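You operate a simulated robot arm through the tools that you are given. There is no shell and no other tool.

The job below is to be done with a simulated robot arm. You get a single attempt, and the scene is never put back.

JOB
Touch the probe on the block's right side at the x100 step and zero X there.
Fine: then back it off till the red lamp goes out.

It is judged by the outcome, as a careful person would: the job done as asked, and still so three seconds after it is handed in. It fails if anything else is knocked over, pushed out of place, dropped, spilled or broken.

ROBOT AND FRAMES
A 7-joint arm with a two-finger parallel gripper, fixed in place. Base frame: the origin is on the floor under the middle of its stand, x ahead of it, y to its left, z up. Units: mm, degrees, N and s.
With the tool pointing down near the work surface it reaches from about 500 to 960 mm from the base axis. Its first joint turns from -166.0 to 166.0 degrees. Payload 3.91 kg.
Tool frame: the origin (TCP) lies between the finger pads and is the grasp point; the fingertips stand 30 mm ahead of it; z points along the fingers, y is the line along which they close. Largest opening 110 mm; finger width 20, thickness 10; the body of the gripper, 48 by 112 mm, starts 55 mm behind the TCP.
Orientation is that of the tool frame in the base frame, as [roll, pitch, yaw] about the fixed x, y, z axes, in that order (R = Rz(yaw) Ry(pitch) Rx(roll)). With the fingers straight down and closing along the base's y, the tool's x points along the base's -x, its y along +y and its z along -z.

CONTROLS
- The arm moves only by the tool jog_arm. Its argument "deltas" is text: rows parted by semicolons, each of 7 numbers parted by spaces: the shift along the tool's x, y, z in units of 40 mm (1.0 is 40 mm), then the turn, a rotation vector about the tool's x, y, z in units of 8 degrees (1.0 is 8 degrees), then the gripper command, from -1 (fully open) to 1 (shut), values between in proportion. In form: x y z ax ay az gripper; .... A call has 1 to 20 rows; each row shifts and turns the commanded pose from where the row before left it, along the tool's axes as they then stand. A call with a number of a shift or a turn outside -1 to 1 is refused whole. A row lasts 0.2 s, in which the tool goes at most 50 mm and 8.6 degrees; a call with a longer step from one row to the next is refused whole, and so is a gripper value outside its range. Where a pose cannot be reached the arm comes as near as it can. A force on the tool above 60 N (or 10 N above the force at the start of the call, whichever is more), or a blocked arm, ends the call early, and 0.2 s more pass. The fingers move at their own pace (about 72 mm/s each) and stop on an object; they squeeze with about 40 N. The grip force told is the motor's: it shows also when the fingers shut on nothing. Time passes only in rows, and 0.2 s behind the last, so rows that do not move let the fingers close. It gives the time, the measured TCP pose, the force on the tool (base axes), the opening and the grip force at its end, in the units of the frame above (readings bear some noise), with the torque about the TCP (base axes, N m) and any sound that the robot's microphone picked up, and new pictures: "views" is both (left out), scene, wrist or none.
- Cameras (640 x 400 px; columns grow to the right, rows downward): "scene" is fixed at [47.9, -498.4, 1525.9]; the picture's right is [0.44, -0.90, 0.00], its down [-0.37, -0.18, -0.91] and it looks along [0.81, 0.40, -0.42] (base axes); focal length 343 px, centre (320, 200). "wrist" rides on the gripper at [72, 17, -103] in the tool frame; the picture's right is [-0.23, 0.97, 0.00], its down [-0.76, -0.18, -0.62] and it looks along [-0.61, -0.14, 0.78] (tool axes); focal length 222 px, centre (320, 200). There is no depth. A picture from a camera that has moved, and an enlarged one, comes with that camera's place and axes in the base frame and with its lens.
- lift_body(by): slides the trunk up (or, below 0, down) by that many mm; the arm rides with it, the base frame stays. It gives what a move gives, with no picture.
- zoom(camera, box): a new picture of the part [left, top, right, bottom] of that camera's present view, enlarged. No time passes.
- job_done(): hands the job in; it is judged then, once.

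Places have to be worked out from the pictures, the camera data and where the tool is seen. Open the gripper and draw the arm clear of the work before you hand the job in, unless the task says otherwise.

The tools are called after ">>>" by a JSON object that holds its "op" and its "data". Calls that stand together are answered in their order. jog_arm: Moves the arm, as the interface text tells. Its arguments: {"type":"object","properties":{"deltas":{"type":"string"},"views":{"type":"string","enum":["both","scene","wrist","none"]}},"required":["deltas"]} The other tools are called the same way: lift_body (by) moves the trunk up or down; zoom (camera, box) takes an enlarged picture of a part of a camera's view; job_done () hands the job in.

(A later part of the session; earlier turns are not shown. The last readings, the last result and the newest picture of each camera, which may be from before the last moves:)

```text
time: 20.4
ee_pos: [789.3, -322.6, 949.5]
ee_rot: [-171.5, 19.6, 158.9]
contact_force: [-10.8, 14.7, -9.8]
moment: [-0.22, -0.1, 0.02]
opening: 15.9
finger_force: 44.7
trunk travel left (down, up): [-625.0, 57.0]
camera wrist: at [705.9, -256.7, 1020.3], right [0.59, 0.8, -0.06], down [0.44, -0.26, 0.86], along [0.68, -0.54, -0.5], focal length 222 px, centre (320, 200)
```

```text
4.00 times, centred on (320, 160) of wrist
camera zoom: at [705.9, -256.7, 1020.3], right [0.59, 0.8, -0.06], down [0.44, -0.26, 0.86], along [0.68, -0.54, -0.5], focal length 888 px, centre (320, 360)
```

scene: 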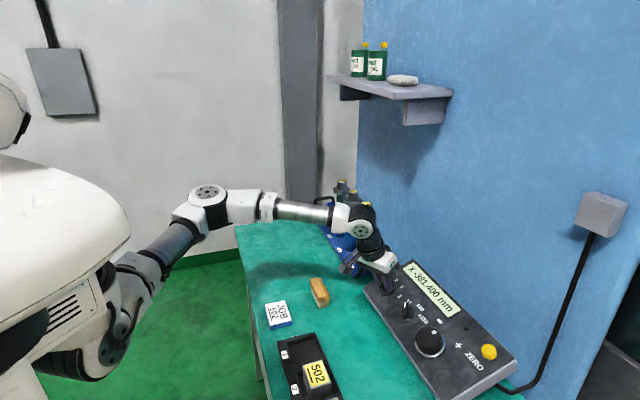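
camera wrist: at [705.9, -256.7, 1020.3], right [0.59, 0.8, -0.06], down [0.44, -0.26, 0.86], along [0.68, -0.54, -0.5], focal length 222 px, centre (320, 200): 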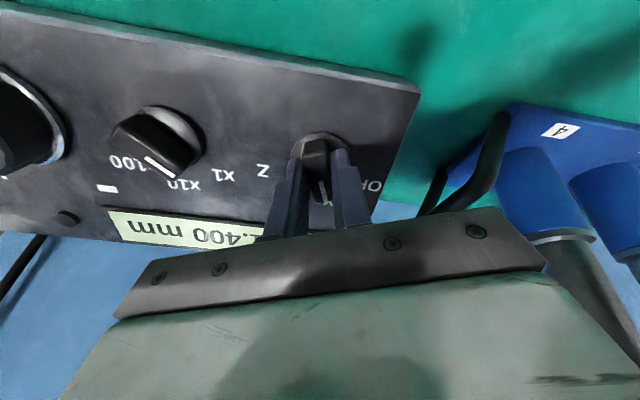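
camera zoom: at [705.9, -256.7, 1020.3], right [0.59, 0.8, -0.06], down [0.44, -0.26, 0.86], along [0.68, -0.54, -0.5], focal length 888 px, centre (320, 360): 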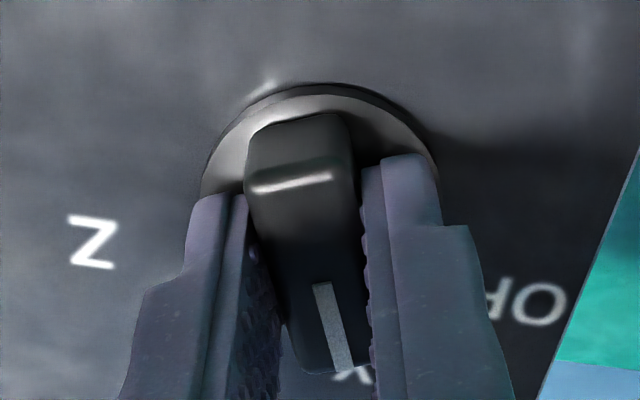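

The display now reads X -381.400 mm. I open, back off along the panel normal, turn to match the step knob's bar and shift 100 mm right to hover over it.

>>> {"op": "jog_arm", "data": {"deltas": "0 0 0 0 0 0 0.5; 0 0 0 0 0 0 0.09; 0 0 0 0 0 0 0.09; 0 0 -0.75 0 0 0 0.09; 0 0 -0.75 0 0 0 0.09; 0 0 0 0 0 -0.859 0.09; 0 0 0 0 0 -0.859 0.09; 0 0 0 0 0 -0.859 0.09; 0 0 0 0 0 -0.859 0.09; 0.647 -0.527 0 0 0 0 0.09; 0.647 -0.527 0 0 0 0 0.09; 0.647 -0.527 0 0 0 0 0.09; 0 0 0 0 0 0 0.09; 0 0 0 0 0 0 0.09", "views": "both"}}

>>> {"op": "zoom", "data": {"camera": "wrist", "box": [270, 90, 370, 190]}}

>>> {"op": "zoom", "data": {"camera": "scene", "box": [360, 240, 500, 370]}}

```text
time: 23.4
ee_pos: [701.9, -376.9, 1005.9]
ee_rot: [-163.2, 13.6, -173.0]
contact_force: [-0.1, 0.7, 0.1]
moment: [-0.02, 0.03, 0.0]
opening: 49.8
finger_force: 0.0
trunk travel left (down, up): [-625.0, 57.0]
camera wrist: at [605.0, -344.2, 1080.4], right [0.17, 0.96, -0.22], down [0.58, 0.08, 0.81], along [0.8, -0.27, -0.54], focal length 222 px, centre (320, 200)
```

scene: 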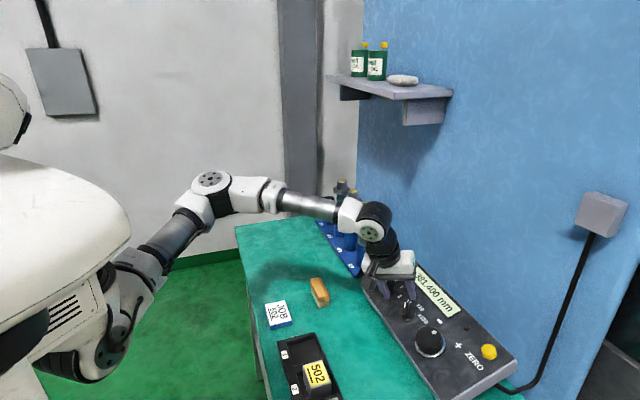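
wrist: 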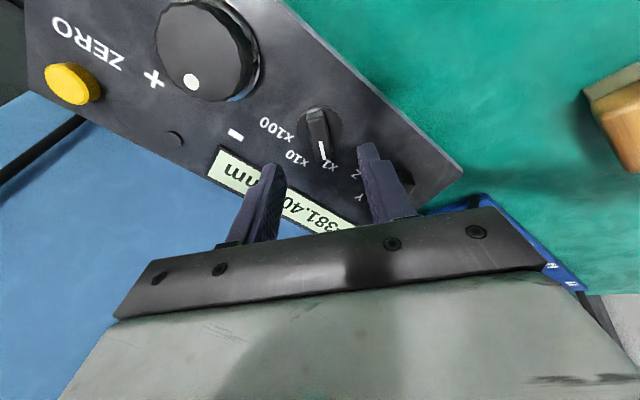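

```text
4.00 times, centred on (320, 140) of wrist
camera zoom: at [605.0, -344.2, 1080.4], right [0.17, 0.96, -0.22], down [0.58, 0.08, 0.81], along [0.8, -0.27, -0.54], focal length 888 px, centre (320, 440)
```

zoom: 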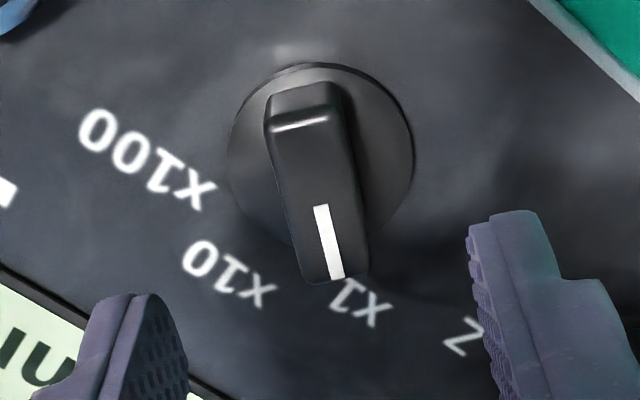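

```text
3.08 times, centred on (430, 305) of scene
camera zoom: at [47.9, -498.4, 1525.9], right [0.44, -0.9, 0.0], down [-0.37, -0.18, -0.91], along [0.81, 0.4, -0.42], focal length 1056 px, centre (-18, -123)
```

zoom: 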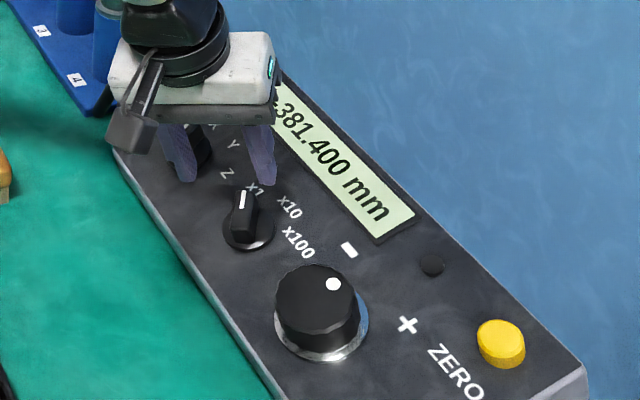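

The step knob is centred within about 1 mm and its bar lines up (pointer about -50°). I descend 59 mm with a small +y correction and then close.

>>> {"op": "jog_arm", "data": {"deltas": "0 0.0225 0.3 0 0 0 0.09; 0 0 0.3 0 0 0 0.09; 0 0 0.3 0 0 0 0.09; 0 0 0.3 0 0 0 0.09; 0 0 0.275 0 0 0 0.09; 0 0 0 0 0 0 0.09; 0 0 0 0 0 0 0.09", "views": "both"}}

>>> {"op": "zoom", "data": {"camera": "wrist", "box": [270, 110, 370, 210]}}

```text
time: 25.0
ee_pos: [716.8, -392.6, 952.0]
ee_rot: [-163.2, 13.6, -172.9]
contact_force: [0.0, 0.0, -0.2]
moment: [-0.02, 0.0, 0.01]
opening: 50.0
finger_force: 0.0
trunk travel left (down, up): [-625.0, 57.0]
camera wrist: at [620.3, -358.5, 1026.3], right [0.17, 0.96, -0.22], down [0.58, 0.08, 0.81], along [0.8, -0.27, -0.54], focal length 222 px, centre (320, 200)
```

scene: 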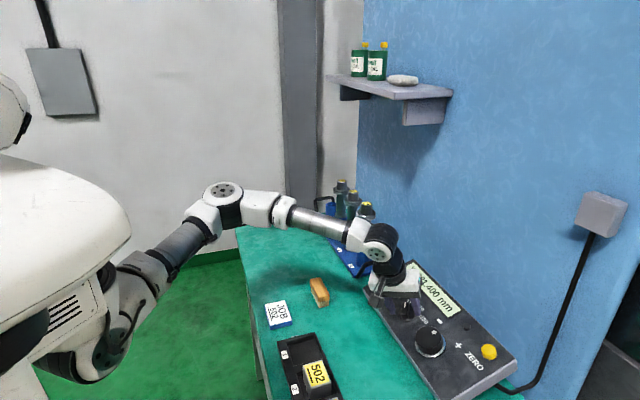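
wrist: 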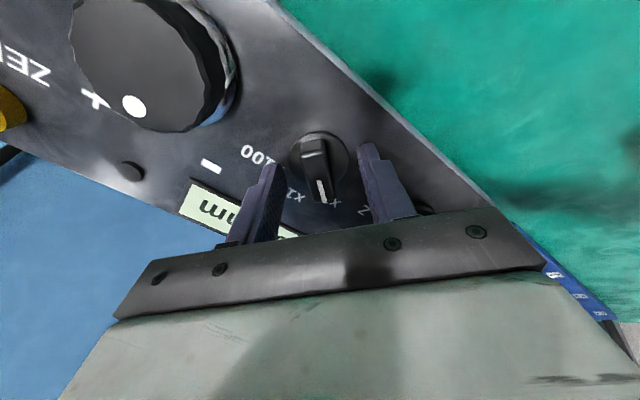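

```text
4.00 times, centred on (320, 160) of wrist
camera zoom: at [620.3, -358.5, 1026.3], right [0.17, 0.96, -0.22], down [0.58, 0.08, 0.81], along [0.8, -0.27, -0.54], focal length 888 px, centre (320, 360)
```

zoom: 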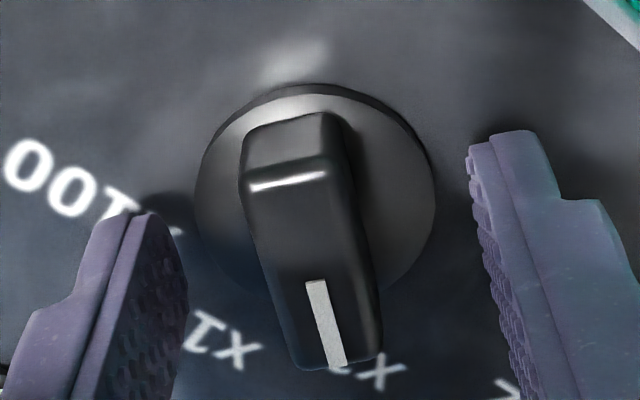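

Compared with the earlier gripped view, the bar sits about 0.9 mm off to one side, so I undo that small shift and close on the bar.

>>> {"op": "jog_arm", "data": {"deltas": "0 -0.0225 0 0 0 0 0.09; 0 0 0 0 0 0 0.5; 0 0 0 0 0 0 0.8; 0 0 0 0 0 0 1; 0 0 0 0 0 0 1", "views": "wrist"}}

>>> {"op": "zoom", "data": {"camera": "wrist", "box": [270, 110, 370, 210]}}

```text
time: 26.2
ee_pos: [716.7, -393.2, 953.4]
ee_rot: [-163.2, 13.5, -173.0]
contact_force: [0.0, -1.7, 0.0]
moment: [-0.62, -0.15, -0.1]
opening: 16.1
finger_force: 44.8
trunk travel left (down, up): [-625.0, 57.0]
camera wrist: at [620.2, -359.5, 1026.7], right [0.17, 0.96, -0.22], down [0.58, 0.08, 0.81], along [0.79, -0.27, -0.54], focal length 222 px, centre (320, 200)
```

wrist: 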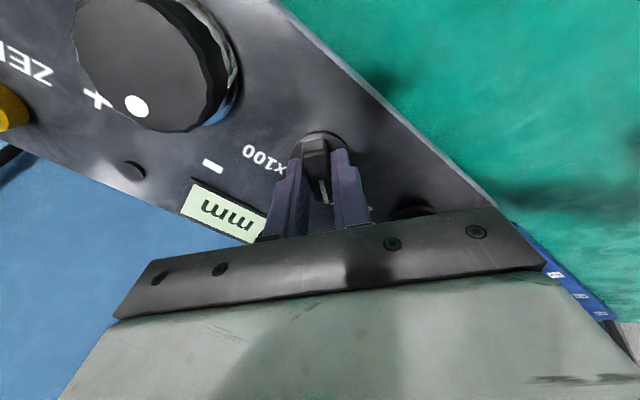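

```text
4.00 times, centred on (320, 160) of wrist
camera zoom: at [620.2, -359.5, 1026.7], right [0.17, 0.96, -0.22], down [0.58, 0.08, 0.81], along [0.79, -0.27, -0.54], focal length 888 px, centre (320, 360)
```

zoom: 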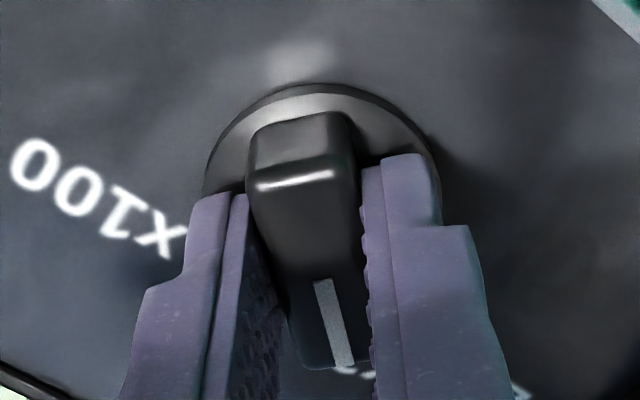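

Grip force is balanced now (under 2 N side force). I turn clockwise 50° to x10 first and check.

>>> {"op": "jog_arm", "data": {"deltas": "0 0 0 0 0 0.893 1; 0 0 0 0 0 0.893 1; 0 0 0 0 0 0.893 1; 0 0 0 0 0 0.893 1; 0 0 0 0 0 0.893 1; 0 0 0 0 0 0.893 1; 0 0 0 0 0 0.893 1; 0 0 0 0 0 0 1", "views": "both"}}

>>> {"op": "zoom", "data": {"camera": "wrist", "box": [250, 90, 410, 210]}}

>>> {"op": "zoom", "data": {"camera": "scene", "box": [360, 240, 500, 370]}}

```text
time: 28.0
ee_pos: [717.0, -391.9, 952.6]
ee_rot: [180.0, 21.5, 135.0]
contact_force: [7.8, 6.9, 3.5]
moment: [0.01, -0.25, 0.06]
opening: 16.0
finger_force: 44.8
trunk travel left (down, up): [-625.0, 57.0]
camera wrist: at [655.5, -306.5, 1021.7], right [0.84, 0.54, 0.08], down [0.21, -0.47, 0.86], along [0.5, -0.7, -0.51], focal length 222 px, centre (320, 200)
```

scene: 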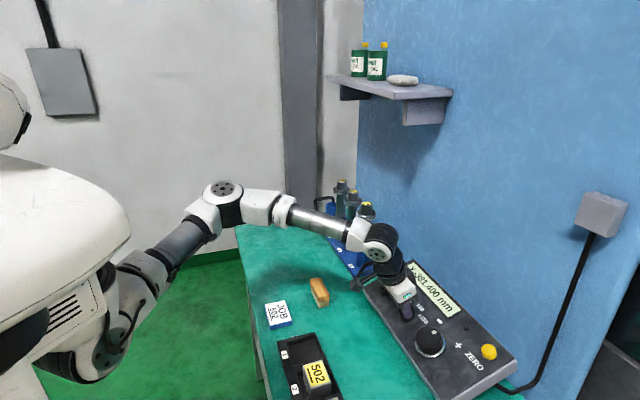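
wrist: 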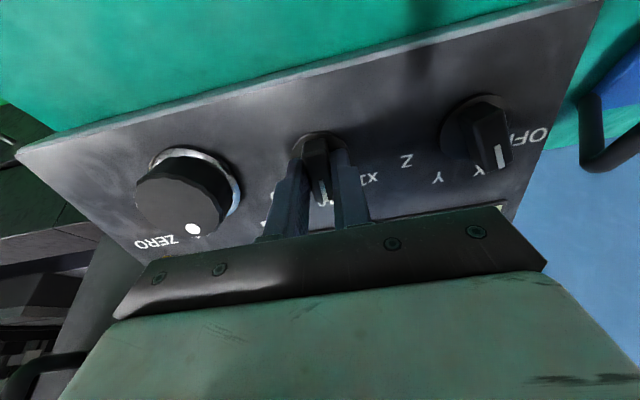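

```text
3.33 times, centred on (330, 150) of wrist
camera zoom: at [655.5, -306.5, 1021.7], right [0.84, 0.54, 0.08], down [0.21, -0.47, 0.86], along [0.5, -0.7, -0.51], focal length 740 px, centre (287, 367)
```

zoom: 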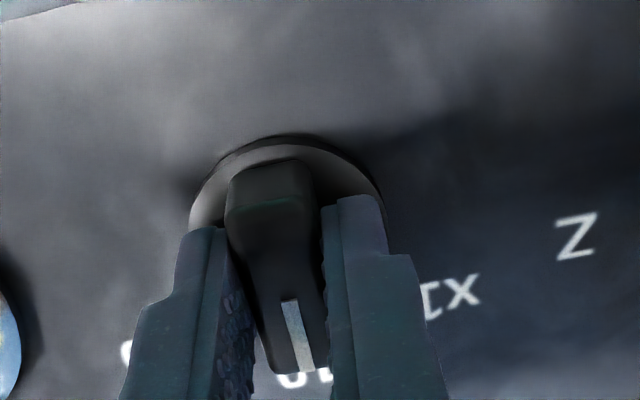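

```text
3.08 times, centred on (430, 305) of scene
camera zoom: at [47.9, -498.4, 1525.9], right [0.44, -0.9, 0.0], down [-0.37, -0.18, -0.91], along [0.81, 0.4, -0.42], focal length 1056 px, centre (-18, -123)
```

zoom: 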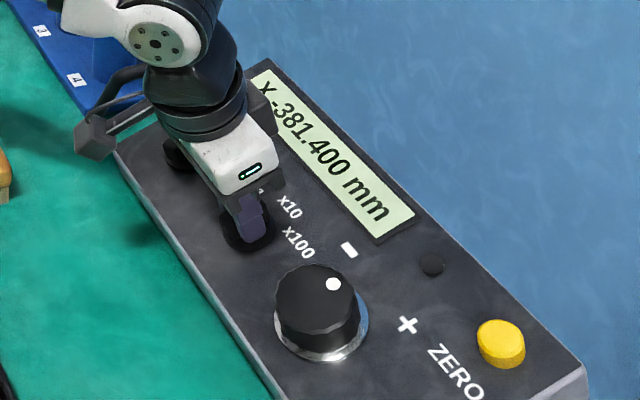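

The knob has turned to x10. I turn another 50° toward x100.

>>> {"op": "jog_arm", "data": {"deltas": "0 0 0 0 0 0.893 1; 0 0 0 0 0 0.893 1; 0 0 0 0 0 0.893 1; 0 0 0 0 0 0.893 1; 0 0 0 0 0 0.893 1; 0 0 0 0 0 0.893 1; 0 0 0 0 0 0.893 1; 0 0 0 0 0 0 1", "views": "both"}}

>>> {"op": "zoom", "data": {"camera": "wrist", "box": [250, 90, 410, 210]}}

>>> {"op": "zoom", "data": {"camera": "scene", "box": [360, 240, 500, 370]}}

```text
time: 29.8
ee_pos: [719.5, -391.9, 951.4]
ee_rot: [166.9, 17.4, 97.4]
contact_force: [21.1, 12.9, 9.8]
moment: [1.16, -0.57, 0.55]
opening: 15.6
finger_force: 45.2
out of reach, approached as far as the arm can: row 6, 7
trunk travel left (down, up): [-625.0, 57.0]
camera wrist: at [699.2, -293.8, 1030.3], right [0.96, -0.03, 0.28], down [-0.24, -0.59, 0.77], along [0.14, -0.8, -0.58], focal length 222 px, centre (320, 200)
```

scene: 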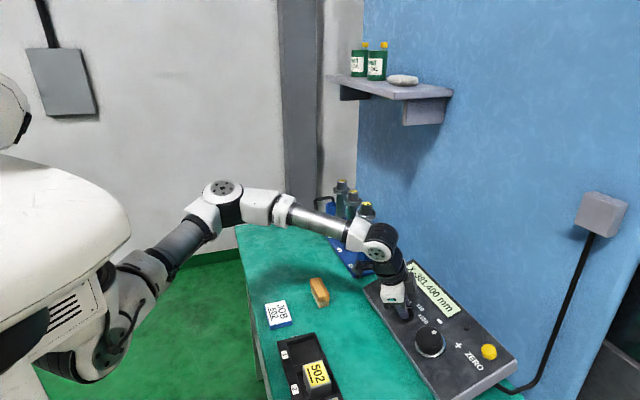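
wrist: 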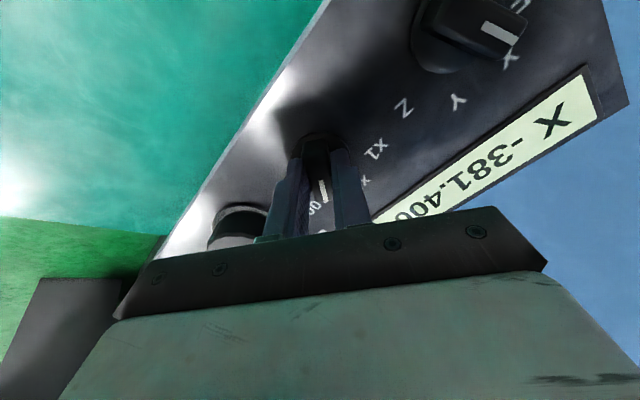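

```text
3.33 times, centred on (330, 150) of wrist
camera zoom: at [699.2, -293.8, 1030.3], right [0.96, -0.03, 0.28], down [-0.24, -0.59, 0.77], along [0.14, -0.8, -0.58], focal length 740 px, centre (287, 367)
```

zoom: 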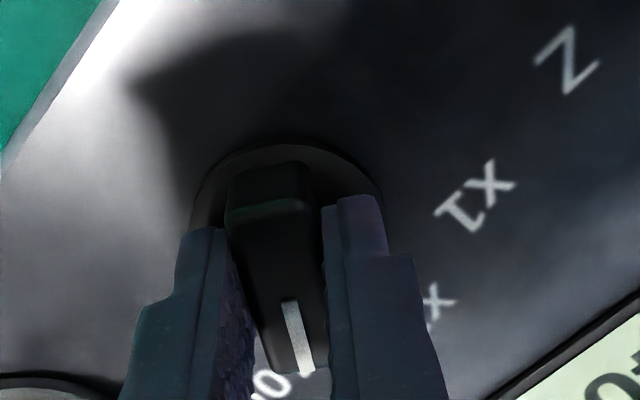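

```text
3.08 times, centred on (430, 305) of scene
camera zoom: at [47.9, -498.4, 1525.9], right [0.44, -0.9, 0.0], down [-0.37, -0.18, -0.91], along [0.81, 0.4, -0.42], focal length 1056 px, centre (-18, -123)
```

zoom: 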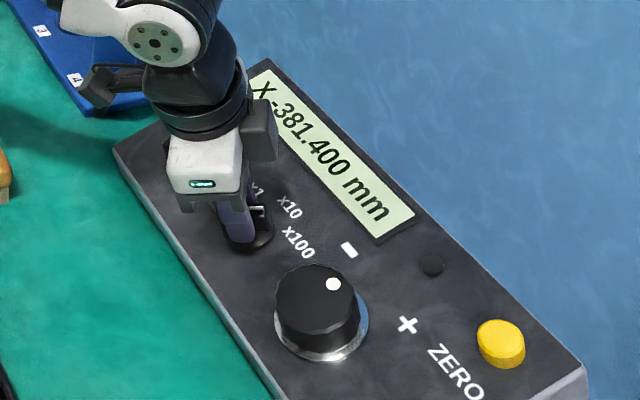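

The wrist reached its turn limit at about 36° past x10, which is beyond the halfway point to x100. I release and back off to see whether the detent carried it to x100.

>>> {"op": "jog_arm", "data": {"deltas": "0 0 0 0 0 -0.5 1; 0 0 0 0 0 0 0.5; 0 0 0 0 0 0 0.09; 0 0 0 0 0 0 0.09; 0 0 -0.5 0 0 0 0.09; 0 0 -0.5 0 0 0 0.09; 0 0 -0.5 0 0 0 0.09; 0 0 0 0 0 0 0.09", "views": "both"}}

>>> {"op": "zoom", "data": {"camera": "wrist", "box": [250, 60, 410, 210]}}

>>> {"op": "zoom", "data": {"camera": "scene", "box": [360, 240, 500, 370]}}

```text
time: 31.6
ee_pos: [700.9, -377.2, 1008.3]
ee_rot: [168.3, 18.2, 101.4]
contact_force: [0.7, -0.7, 0.2]
moment: [0.01, -0.01, 0.01]
opening: 50.0
finger_force: 0.0
trunk travel left (down, up): [-625.0, 57.0]
camera wrist: at [677.9, -279.7, 1085.0], right [0.97, 0.04, 0.26], down [-0.19, -0.59, 0.78], along [0.18, -0.8, -0.57], focal length 222 px, centre (320, 200)
```

scene: 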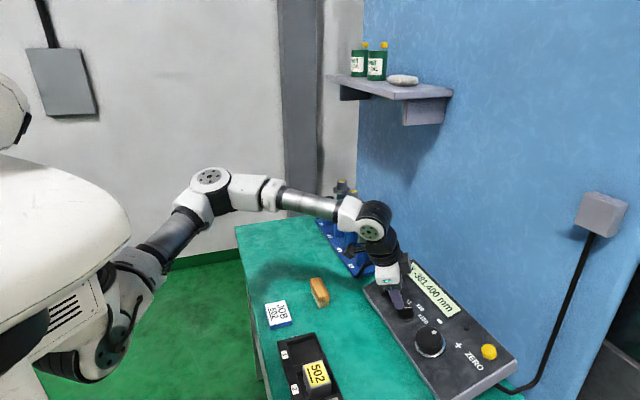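
wrist: 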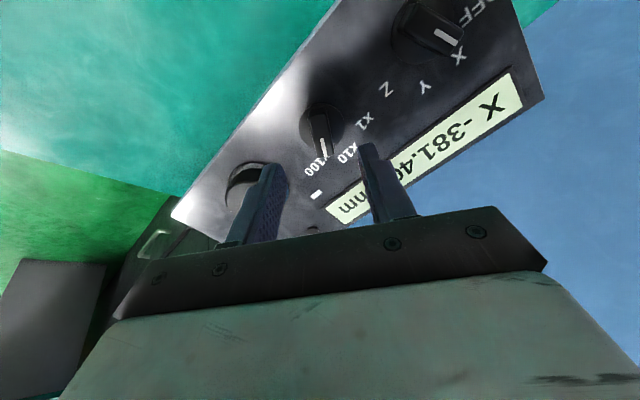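

```text
2.67 times, centred on (330, 135) of wrist
camera zoom: at [677.9, -279.7, 1085.0], right [0.97, 0.04, 0.26], down [-0.19, -0.59, 0.78], along [0.18, -0.8, -0.57], focal length 592 px, centre (293, 373)
```

zoom: 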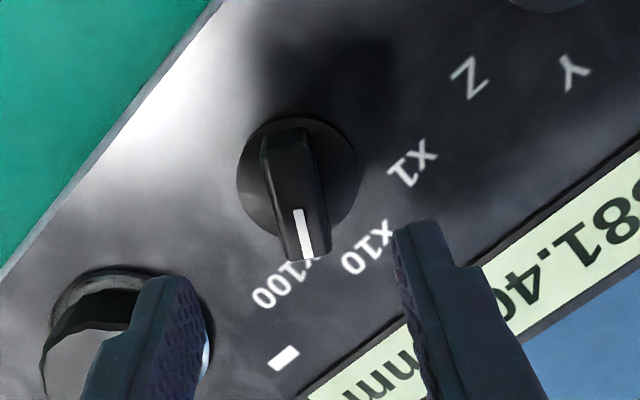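

```text
3.08 times, centred on (430, 305) of scene
camera zoom: at [47.9, -498.4, 1525.9], right [0.44, -0.9, 0.0], down [-0.37, -0.18, -0.91], along [0.81, 0.4, -0.42], focal length 1056 px, centre (-18, -123)
```

zoom: 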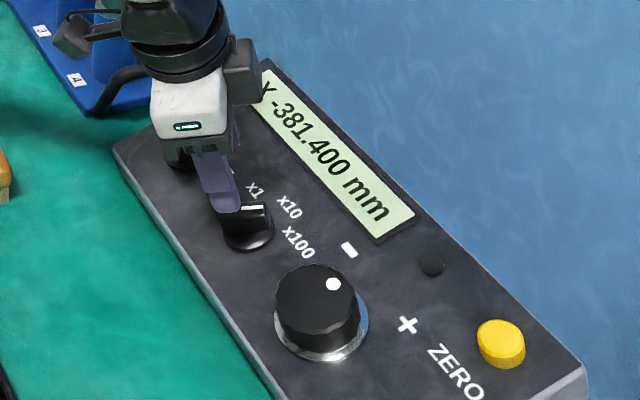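

The knob stayed where I left it, about 32° (between x10 and x100, close to x100), so it needs about 18° more. With the wrist at its limit this way, I turn the gripper half a turn the other way to re-grip the bar.

>>> {"op": "jog_arm", "data": {"deltas": "0 0 0 0 0 -1 0.09; 0 0 0 0 0 -1 0.09; 0 0 0 0 0 -1 0.09; 0 0 0 0 0 -1 0.09; 0 0 0 0 0 -1 0.09; 0 0 0 0 0 -1 0.09; 0 0 0 0 0 -1 0.09; 0 0 0 0 0 -1 0.09; 0 0 0 0 0 -1 0.09; 0 0 0 0 0 -1 0.09; 0 0 0 0 0 -1 0.09; 0 0 0 0 0 -1 0.09; 0 0 0 0 0 -1 0.09; 0 0 0 0 0 -1 0.09; 0 0 0 0 0 -1 0.09; 0 0 0 0 0 -1 0.09; 0 0 0 0 0 -1 0.09; 0 0 0 0 0 -1 0.09; 0 0 0 0 0 -1 0.09; 0 0 0 0 0 -1 0.09", "views": "both"}}

```text
time: 35.8
ee_pos: [701.2, -378.3, 1006.5]
ee_rot: [-162.9, -13.2, -98.5]
contact_force: [-0.5, 0.3, -0.2]
moment: [0.0, 0.0, 0.0]
opening: 50.2
finger_force: 0.1
trunk travel left (down, up): [-625.0, 57.0]
camera wrist: at [648.4, -420.0, 1115.3], right [-0.9, 0.29, -0.33], down [0.12, 0.88, 0.46], along [0.43, 0.37, -0.83], focal length 222 px, centre (320, 200)
```

scene: 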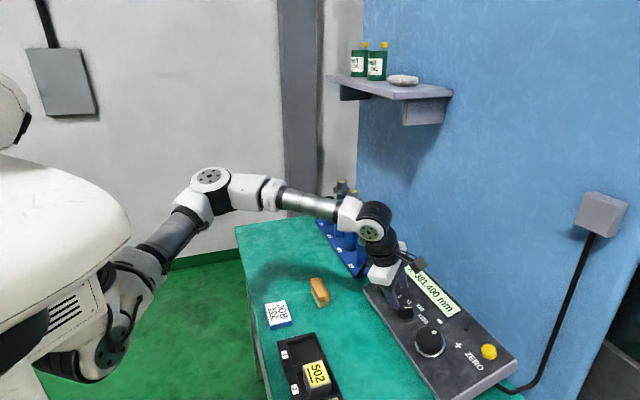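
wrist: 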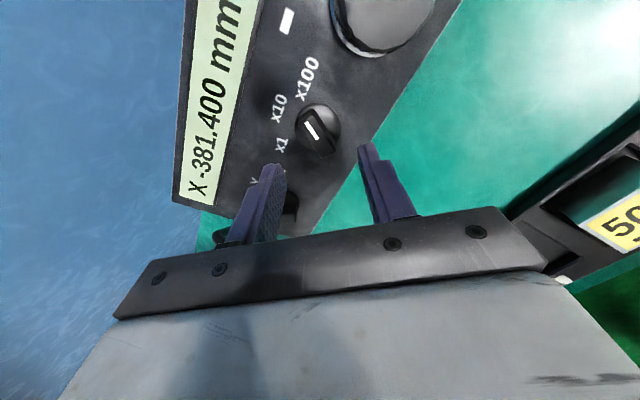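

The half turn works without limits. I rotate the last 19° to line up with the bar and check alignment.

>>> {"op": "jog_arm", "data": {"deltas": "0 0 0 0 0 -0.8 0.09; 0 0 0 0 0 -0.8 0.09; 0 0 0 0 0 -0.8 0.09; 0 0 0 0 0 0 0.09; 0 0 0 0 0 0 0.09", "views": "both"}}

>>> {"op": "zoom", "data": {"camera": "wrist", "box": [270, 90, 370, 190]}}

```text
time: 37.0
ee_pos: [701.3, -378.1, 1007.7]
ee_rot: [-168.1, -18.0, -79.3]
contact_force: [0.1, 0.0, -0.2]
moment: [-0.01, -0.01, 0.0]
opening: 50.4
finger_force: 0.0
trunk travel left (down, up): [-625.0, 57.0]
camera wrist: at [671.6, -423.4, 1122.6], right [-0.96, -0.02, -0.26], down [-0.13, 0.92, 0.38], along [0.23, 0.4, -0.89], focal length 222 px, centre (320, 200)
```

scene: 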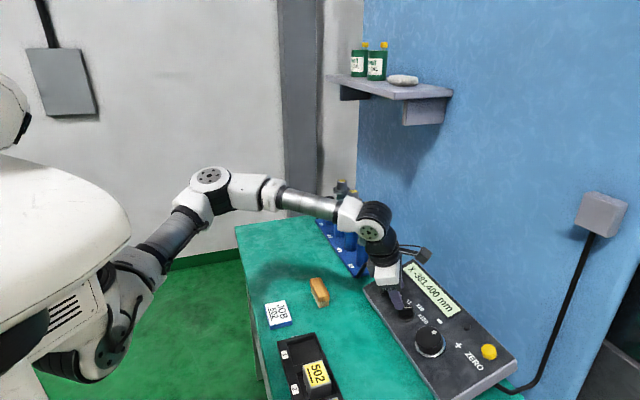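
wrist: 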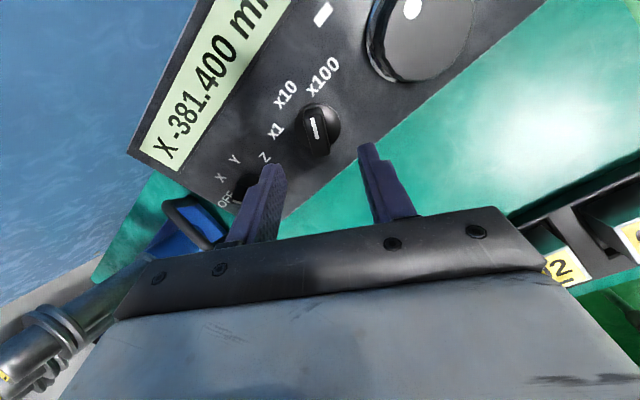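

```text
4.00 times, centred on (320, 140) of wrist
camera zoom: at [671.6, -423.4, 1122.6], right [-0.96, -0.02, -0.26], down [-0.13, 0.92, 0.38], along [0.23, 0.4, -0.89], focal length 888 px, centre (320, 440)
```

zoom: 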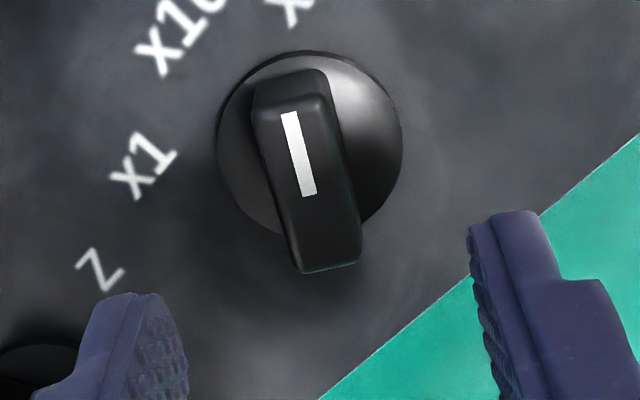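

Comparing the views with the gripper turned half way round shows a small measuring bias: the knob is really at about (0.8, -2.5) mm in the tool frame and 6 mm deeper than I assumed. I correct for that and descend 64 mm, keeping open.

>>> {"op": "jog_arm", "data": {"deltas": "0.02 -0.061 0.2 0 0 0 0.09; 0 0 0.28 0 0 0 0.09; 0 0 0.28 0 0 0 0.09; 0 0 0.28 0 0 0 0.09; 0 0 0.28 0 0 0 0.09; 0 0 0.28 0 0 0 0.09; 0 0 0 0 0 0 0.09; 0 0 0 0 0 0 0.09", "views": "wrist"}}

>>> {"op": "zoom", "data": {"camera": "wrist", "box": [270, 110, 370, 210]}}

```text
time: 38.8
ee_pos: [720.2, -394.8, 949.6]
ee_rot: [-168.1, -18.0, -79.3]
contact_force: [0.1, -1.0, 0.1]
moment: [0.01, 0.01, 0.04]
opening: 50.1
finger_force: 0.1
trunk travel left (down, up): [-625.0, 57.0]
camera wrist: at [690.1, -440.4, 1064.0], right [-0.96, -0.02, -0.26], down [-0.13, 0.92, 0.38], along [0.23, 0.4, -0.89], focal length 222 px, centre (320, 200)
```

wrist: 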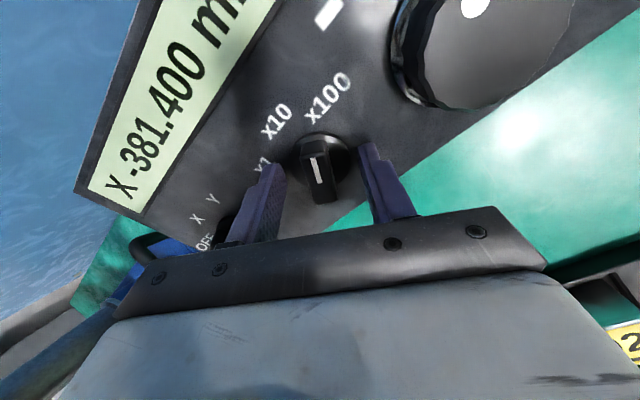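

```text
4.00 times, centred on (320, 160) of wrist
camera zoom: at [690.1, -440.4, 1064.0], right [-0.96, -0.02, -0.26], down [-0.13, 0.92, 0.38], along [0.23, 0.4, -0.89], focal length 888 px, centre (320, 360)
```

zoom: 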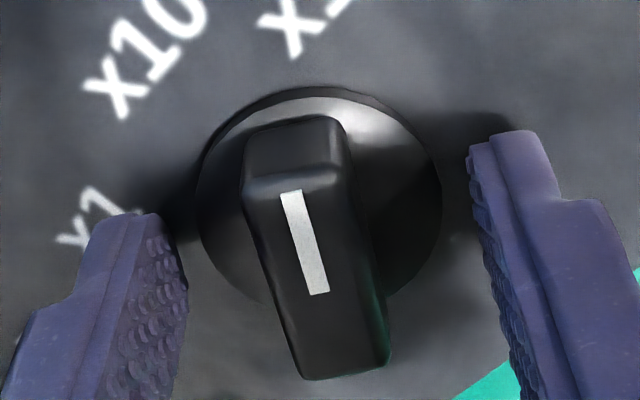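

The bar is between the fingers, about 0.6 mm off centre. I nudge that out and close.

>>> {"op": "jog_arm", "data": {"deltas": "0 -0.015 0 0 0 0 0.09; 0 0 0 0 0 0 0.5; 0 0 0 0 0 0 0.8; 0 0 0 0 0 0 1; 0 0 0 0 0 0 1", "views": "wrist"}}

>>> {"op": "zoom", "data": {"camera": "wrist", "box": [270, 110, 370, 210]}}

```text
time: 40.0
ee_pos: [720.0, -394.3, 949.1]
ee_rot: [-168.1, -18.1, -79.5]
contact_force: [-5.8, -0.6, -2.6]
moment: [-0.14, 0.26, -0.12]
opening: 41.3
finger_force: 45.4
trunk travel left (down, up): [-625.0, 57.0]
camera wrist: at [690.3, -440.3, 1064.0], right [-0.96, -0.02, -0.26], down [-0.12, 0.92, 0.38], along [0.23, 0.4, -0.89], focal length 222 px, centre (320, 200)
```

wrist: 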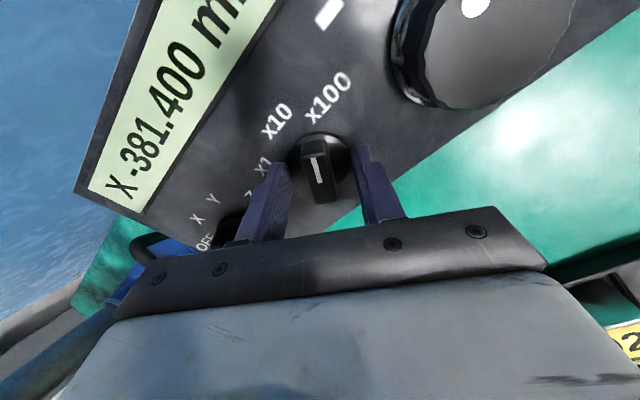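

```text
4.00 times, centred on (320, 160) of wrist
camera zoom: at [690.3, -440.3, 1064.0], right [-0.96, -0.02, -0.26], down [-0.12, 0.92, 0.38], along [0.23, 0.4, -0.89], focal length 888 px, centre (320, 360)
```

zoom: 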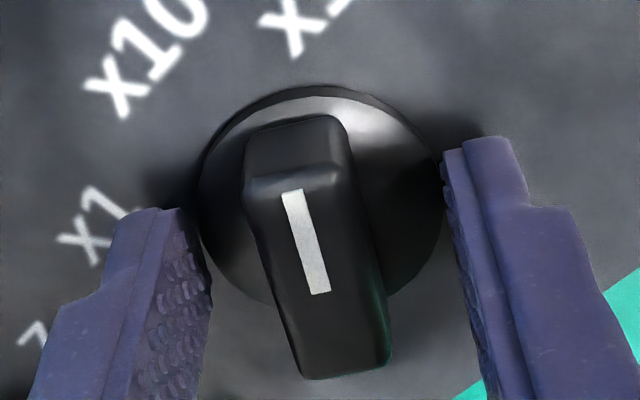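

The fingers closed on the 41 mm disc rim, so I am a few mm too low. I open, rise 4 mm, and close on the bar itself.

>>> {"op": "jog_arm", "data": {"deltas": "0 0 0 0 0 0 0.09; 0 0 0 0 0 0 0.09; 0 0.015 -0.1 0 0 0 0.09; 0 0 0 0 0 0 0.09; 0 0 0 0 0 0 0.5; 0 0 0 0 0 0 0.8; 0 0 0 0 0 0 1; 0 0 0 0 0 0 1", "views": "wrist"}}

>>> {"op": "zoom", "data": {"camera": "wrist", "box": [270, 110, 370, 210]}}

```text
time: 41.8
ee_pos: [719.1, -393.5, 952.3]
ee_rot: [-168.0, -18.0, -79.4]
contact_force: [-1.6, 0.9, 0.2]
moment: [0.0, -0.48, 0.1]
opening: 16.0
finger_force: 45.3
trunk travel left (down, up): [-625.0, 57.0]
camera wrist: at [689.1, -439.2, 1067.9], right [-0.96, -0.02, -0.26], down [-0.13, 0.92, 0.38], along [0.23, 0.4, -0.89], focal length 222 px, centre (320, 200)
```

wrist: 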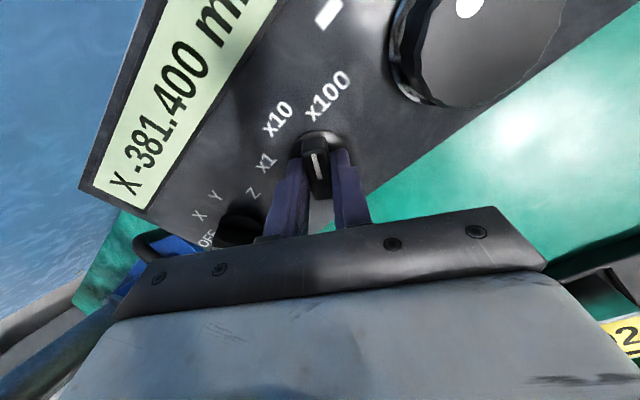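

```text
4.00 times, centred on (320, 160) of wrist
camera zoom: at [689.1, -439.2, 1067.9], right [-0.96, -0.02, -0.26], down [-0.13, 0.92, 0.38], along [0.23, 0.4, -0.89], focal length 888 px, centre (320, 360)
```

zoom: 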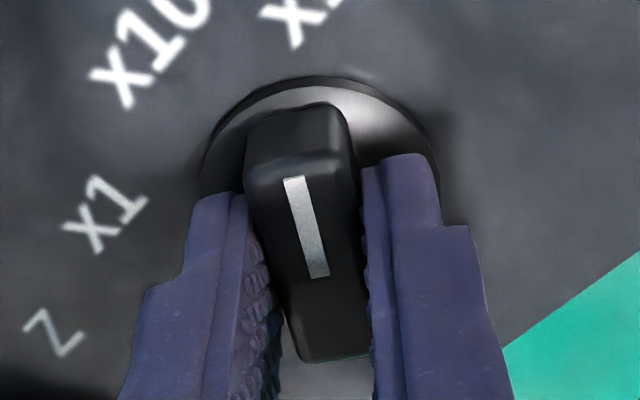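

Now the bar is gripped (16.0 mm) with little side force. I turn clockwise the remaining 17.5° to x100.

>>> {"op": "jog_arm", "data": {"deltas": "0 0 0 0 0 0.729 1; 0 0 0 0 0 0.729 1; 0 0 0 0 0 0.729 1; 0 0 0 0 0 0 1; 0 0 0 0 0 0 1", "views": "both"}}

>>> {"op": "zoom", "data": {"camera": "wrist", "box": [250, 60, 390, 200]}}

>>> {"op": "zoom", "data": {"camera": "scene", "box": [360, 240, 500, 370]}}

```text
time: 43.0
ee_pos: [718.7, -394.2, 952.6]
ee_rot: [-163.2, -13.6, -97.1]
contact_force: [-4.4, -2.5, -0.1]
moment: [0.81, -0.61, 0.48]
opening: 15.7
finger_force: 45.2
trunk travel left (down, up): [-625.0, 57.0]
camera wrist: at [667.6, -436.4, 1061.1], right [-0.91, 0.27, -0.33], down [0.1, 0.89, 0.45], along [0.41, 0.38, -0.83], focal length 222 px, centre (320, 200)
```

scene: 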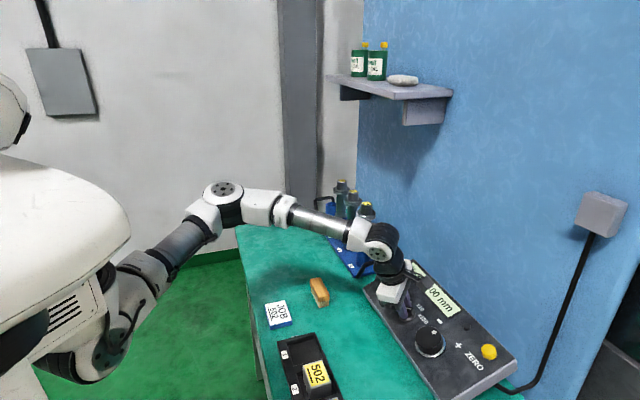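
wrist: 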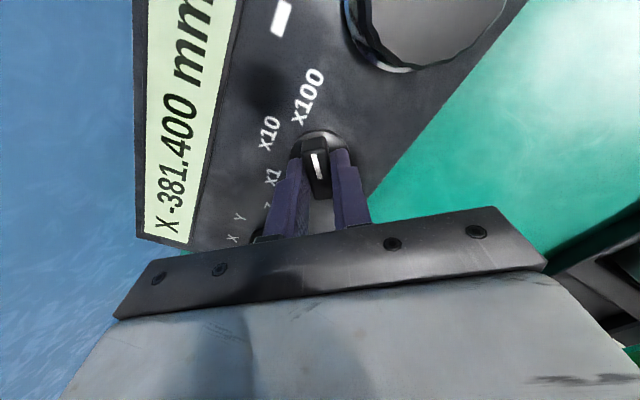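

```text
2.86 times, centred on (320, 130) of wrist
camera zoom: at [667.6, -436.4, 1061.1], right [-0.91, 0.27, -0.33], down [0.1, 0.89, 0.45], along [0.41, 0.38, -0.83], focal length 635 px, centre (320, 400)
```

zoom: 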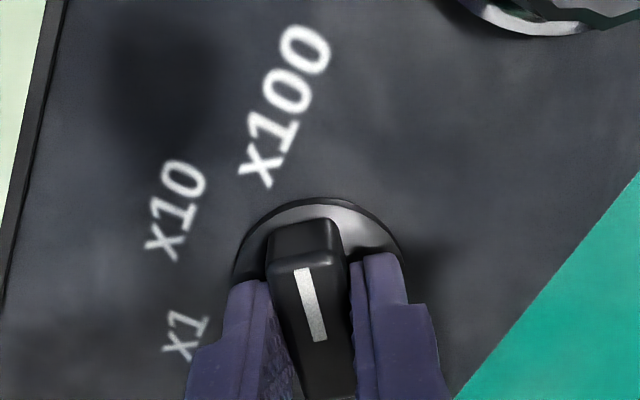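

```text
3.08 times, centred on (430, 305) of scene
camera zoom: at [47.9, -498.4, 1525.9], right [0.44, -0.9, 0.0], down [-0.37, -0.18, -0.91], along [0.81, 0.4, -0.42], focal length 1056 px, centre (-18, -123)
```

zoom: 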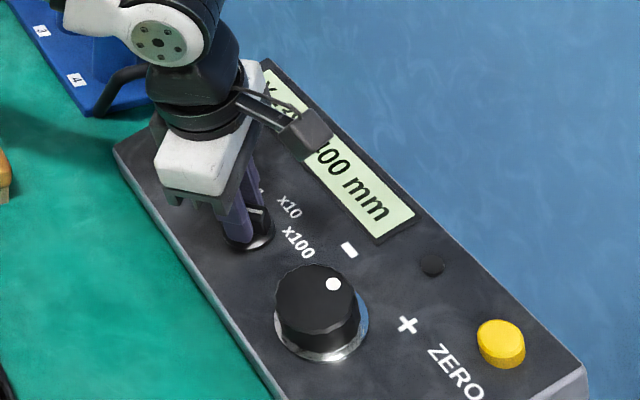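

The pointer should now be at x100. I release, back off and check.

>>> {"op": "jog_arm", "data": {"deltas": "0 0 0 0 0 0 0.5; 0 0 0 0 0 0 0.09; 0 0 0 0 0 0 0.09; 0 0 -0.75 0 0 0 0.09; 0 0 -0.75 0 0 0 0.09; 0 0 -0.75 0 0 0 0.09; 0 0 0 0 0 0 -0.5; 0 0 0 0 0 0 -0.5", "views": "both"}}

>>> {"op": "zoom", "data": {"camera": "wrist", "box": [230, 40, 410, 200]}}

>>> {"op": "zoom", "data": {"camera": "scene", "box": [360, 240, 500, 370]}}

```text
time: 44.8
ee_pos: [696.9, -370.2, 1036.0]
ee_rot: [-163.3, -13.5, -96.9]
contact_force: [0.1, -0.1, -0.2]
moment: [0.0, 0.0, -0.01]
opening: 82.5
finger_force: 0.1
trunk travel left (down, up): [-625.0, 57.0]
camera wrist: at [644.4, -412.8, 1144.5], right [-0.91, 0.27, -0.33], down [0.1, 0.89, 0.45], along [0.41, 0.38, -0.83], focal length 222 px, centre (320, 200)
```

scene: 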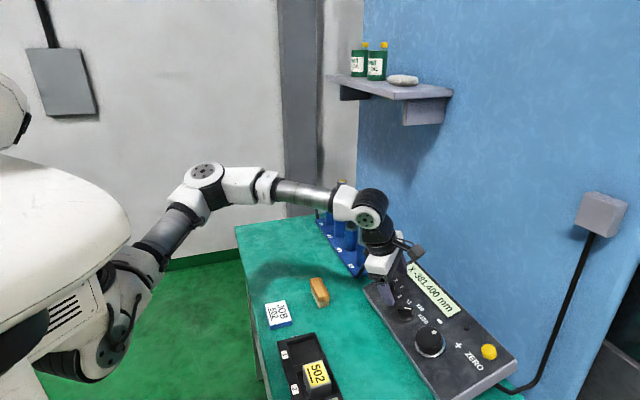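
wrist: 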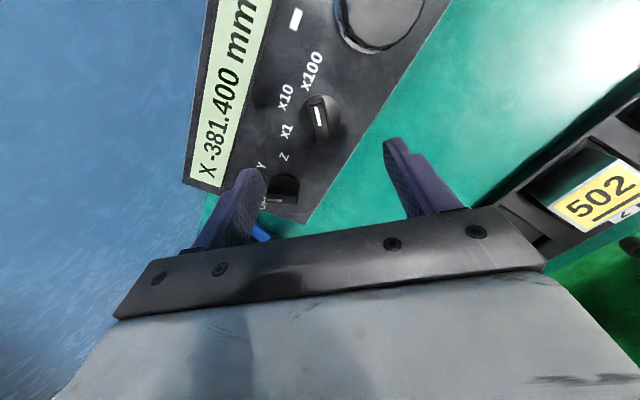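

```text
2.50 times, centred on (320, 120) of wrist
camera zoom: at [644.4, -412.8, 1144.5], right [-0.91, 0.27, -0.33], down [0.1, 0.89, 0.45], along [0.41, 0.38, -0.83], focal length 555 px, centre (320, 400)
```

zoom: 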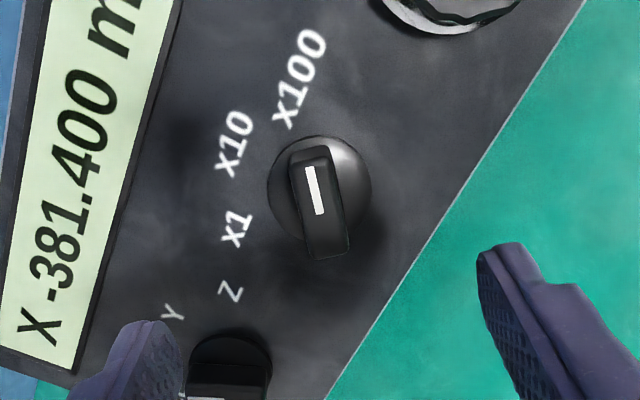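

```text
3.08 times, centred on (430, 305) of scene
camera zoom: at [47.9, -498.4, 1525.9], right [0.44, -0.9, 0.0], down [-0.37, -0.18, -0.91], along [0.81, 0.4, -0.42], focal length 1056 px, centre (-18, -123)
```

zoom: 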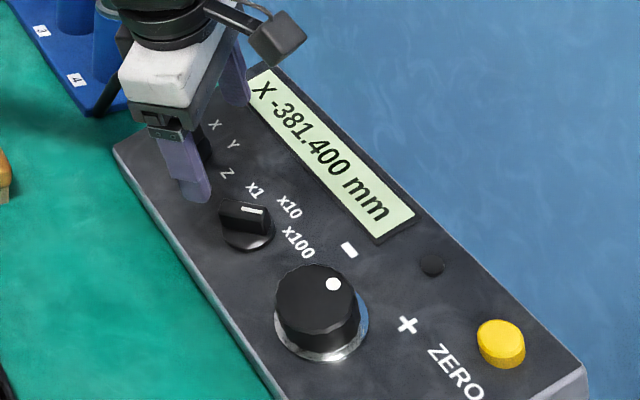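

>>> {"op": "zoom", "data": {"camera": "scene", "box": [385, 285, 435, 335]}}

>>> {"op": "zoom", "data": {"camera": "wrist", "box": [290, 80, 350, 150]}}

```text
8.00 times, centred on (410, 310) of scene
camera zoom: at [47.9, -498.4, 1525.9], right [0.44, -0.9, 0.0], down [-0.37, -0.18, -0.91], along [0.81, 0.4, -0.42], focal length 2747 px, centre (-400, -680)
```

zoom: 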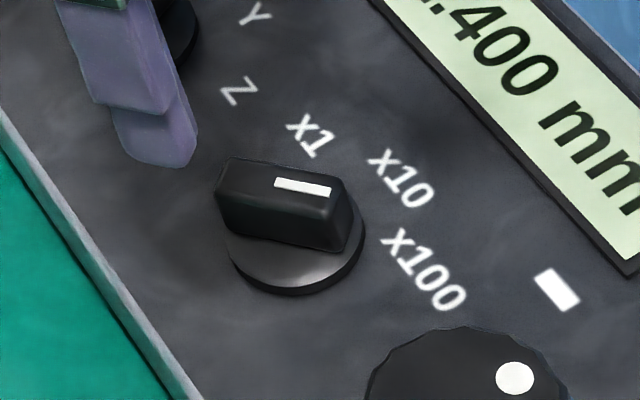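

```text
5.71 times, centred on (320, 115) of wrist
camera zoom: at [644.4, -412.8, 1144.5], right [-0.91, 0.27, -0.33], down [0.1, 0.89, 0.45], along [0.41, 0.38, -0.83], focal length 1269 px, centre (320, 686)
```

zoom: 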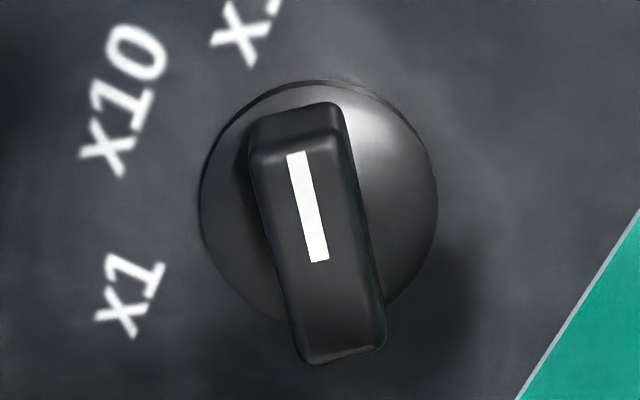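

The step knob reads x100 within a degree or two, and the X display is still -381.400. Before turning the wheel I move up and back to look at the probe and block squarely, to confirm the direction.

>>> {"op": "jog_arm", "data": {"deltas": "0.235 -0.281 -0.93 0 0 0 -1; 0.235 -0.281 -0.93 0 0 0 -1; 0.235 -0.281 -0.93 0 0 0 -1; 0.235 -0.281 -0.93 0 0 0 -1; 0 0 0 0 1 0 -1; 0 0 0 0 1 0 -1; 0 0 0 0 1 0 -1; 0 0 0 0 1 0 -1; 0 0 0 0 1 0 -1; 0 0 0 0 1 0 -1; 0 0 0 0 1 0 -1; 0 0 0 0 1 0 -1; 0 0 0 0 1 0 -1; 0.386 0.792 0.414 0 0 0 -1; 0.386 0.792 0.414 0 0 0 -1; 0.386 0.792 0.414 0 0 0 -1; 0.386 0.792 0.414 0 0 0 -1; 0.386 0.792 0.414 0 0 0 -1; 0.386 0.792 0.414 0 0 0 -1; 0.386 0.792 0.414 0 0 0 -1", "views": "both"}}

```text
time: 49.0
ee_pos: [448.5, -481.1, 1228.0]
ee_rot: [-102.6, -73.3, -169.6]
contact_force: [-0.8, -0.4, -0.5]
moment: [0.01, 0.0, 0.0]
opening: 109.9
finger_force: 0.0
trunk travel left (down, up): [-625.0, 57.0]
camera wrist: at [415.7, -381.1, 1299.5], right [-0.87, 0.06, -0.49], down [0.41, 0.65, -0.64], along [0.28, -0.76, -0.59], focal length 222 px, centre (320, 200)
```

scene: 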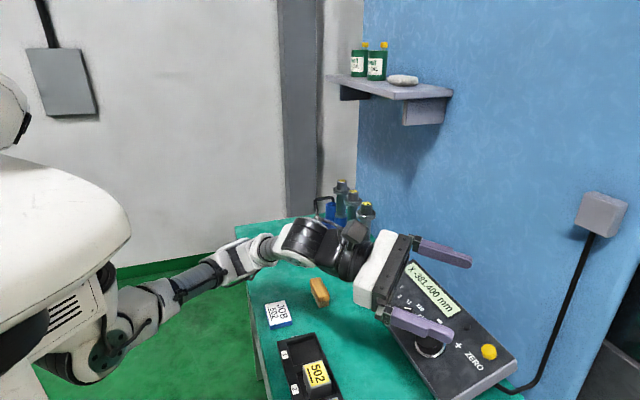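
wrist: 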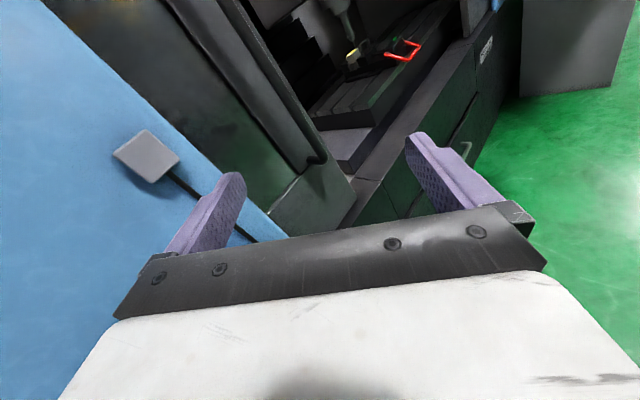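

This gives an upright view into the mill. I enlarge the vise, block and probe.

>>> {"op": "zoom", "data": {"camera": "wrist", "box": [320, 0, 430, 80]}}

>>> {"op": "zoom", "data": {"camera": "wrist", "box": [330, 0, 390, 75]}}

```text
5.00 times, centred on (375, 40) of wrist
camera zoom: at [415.7, -381.1, 1299.5], right [-0.87, 0.06, -0.49], down [0.41, 0.65, -0.64], along [0.28, -0.76, -0.59], focal length 1111 px, centre (45, 1000)
```

zoom: 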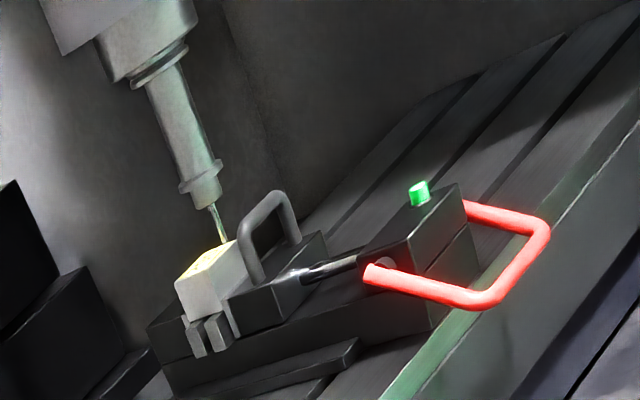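

```text
5.33 times, centred on (360, 38) of wrist
camera zoom: at [415.7, -381.1, 1299.5], right [-0.87, 0.06, -0.49], down [0.41, 0.65, -0.64], along [0.28, -0.76, -0.59], focal length 1185 px, centre (107, 1067)
```

zoom: 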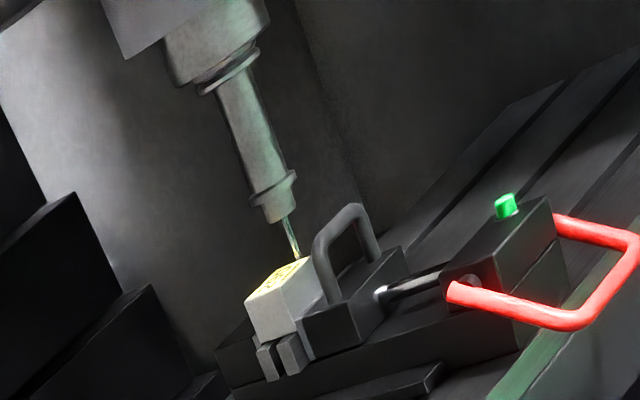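

The stylus passes behind the block on its far (right) side, confirming that X must go minus. I move further round to the front of the mill to judge the gap.

>>> {"op": "jog_arm", "data": {"deltas": "0.253 0.782 0.361 0 0 0 -1; 0.253 0.782 0.361 0 0 0 -1; 0.253 0.782 0.361 0 0 0 -1; 0.253 0.782 0.361 0 0 0 -1; 0.253 0.782 0.361 0 0 0 -1; 0.253 0.782 0.361 0 0 0 -1; 0.253 0.782 0.361 0 0 0 -1; 0.253 0.782 0.361 0 0 0 -1; 0 0 0 0.7626 -0.224 -0.051 -1; 0 0 0 0.7626 -0.224 -0.051 -1; 0 0 0 0.7626 -0.224 -0.051 -1; 0 0 0 0.7626 -0.224 -0.051 -1; 0 0 0 0 0.9 0 -1; 0 0 0 0 0.9 0 -1; 0 0 0 0 0 0 -1", "views": "both"}}

```text
time: 52.2
ee_pos: [182.3, -587.3, 1228.5]
ee_rot: [-57.8, -70.6, 168.6]
contact_force: [-0.3, 0.9, 0.3]
moment: [0.01, 0.0, -0.02]
opening: 110.0
finger_force: 0.0
trunk travel left (down, up): [-625.0, 57.0]
camera wrist: at [110.7, -493.6, 1274.4], right [-0.79, -0.37, -0.49], down [0.2, 0.59, -0.78], along [0.58, -0.71, -0.39], focal length 222 px, centre (320, 200)
```

scene: 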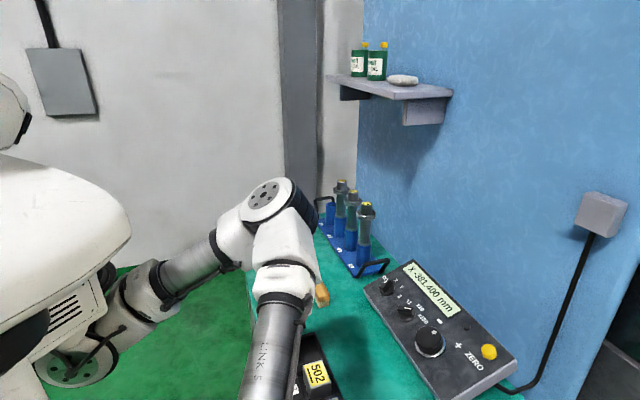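
wrist: 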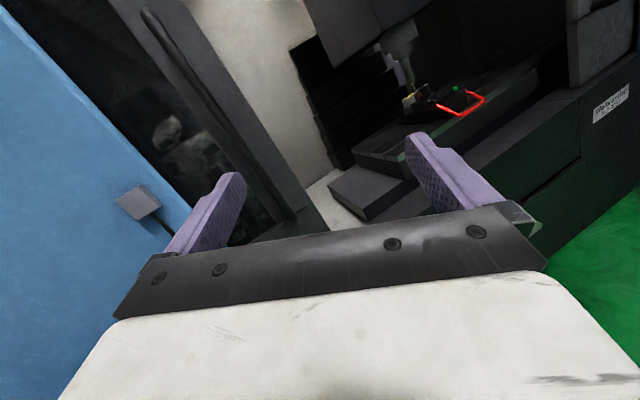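

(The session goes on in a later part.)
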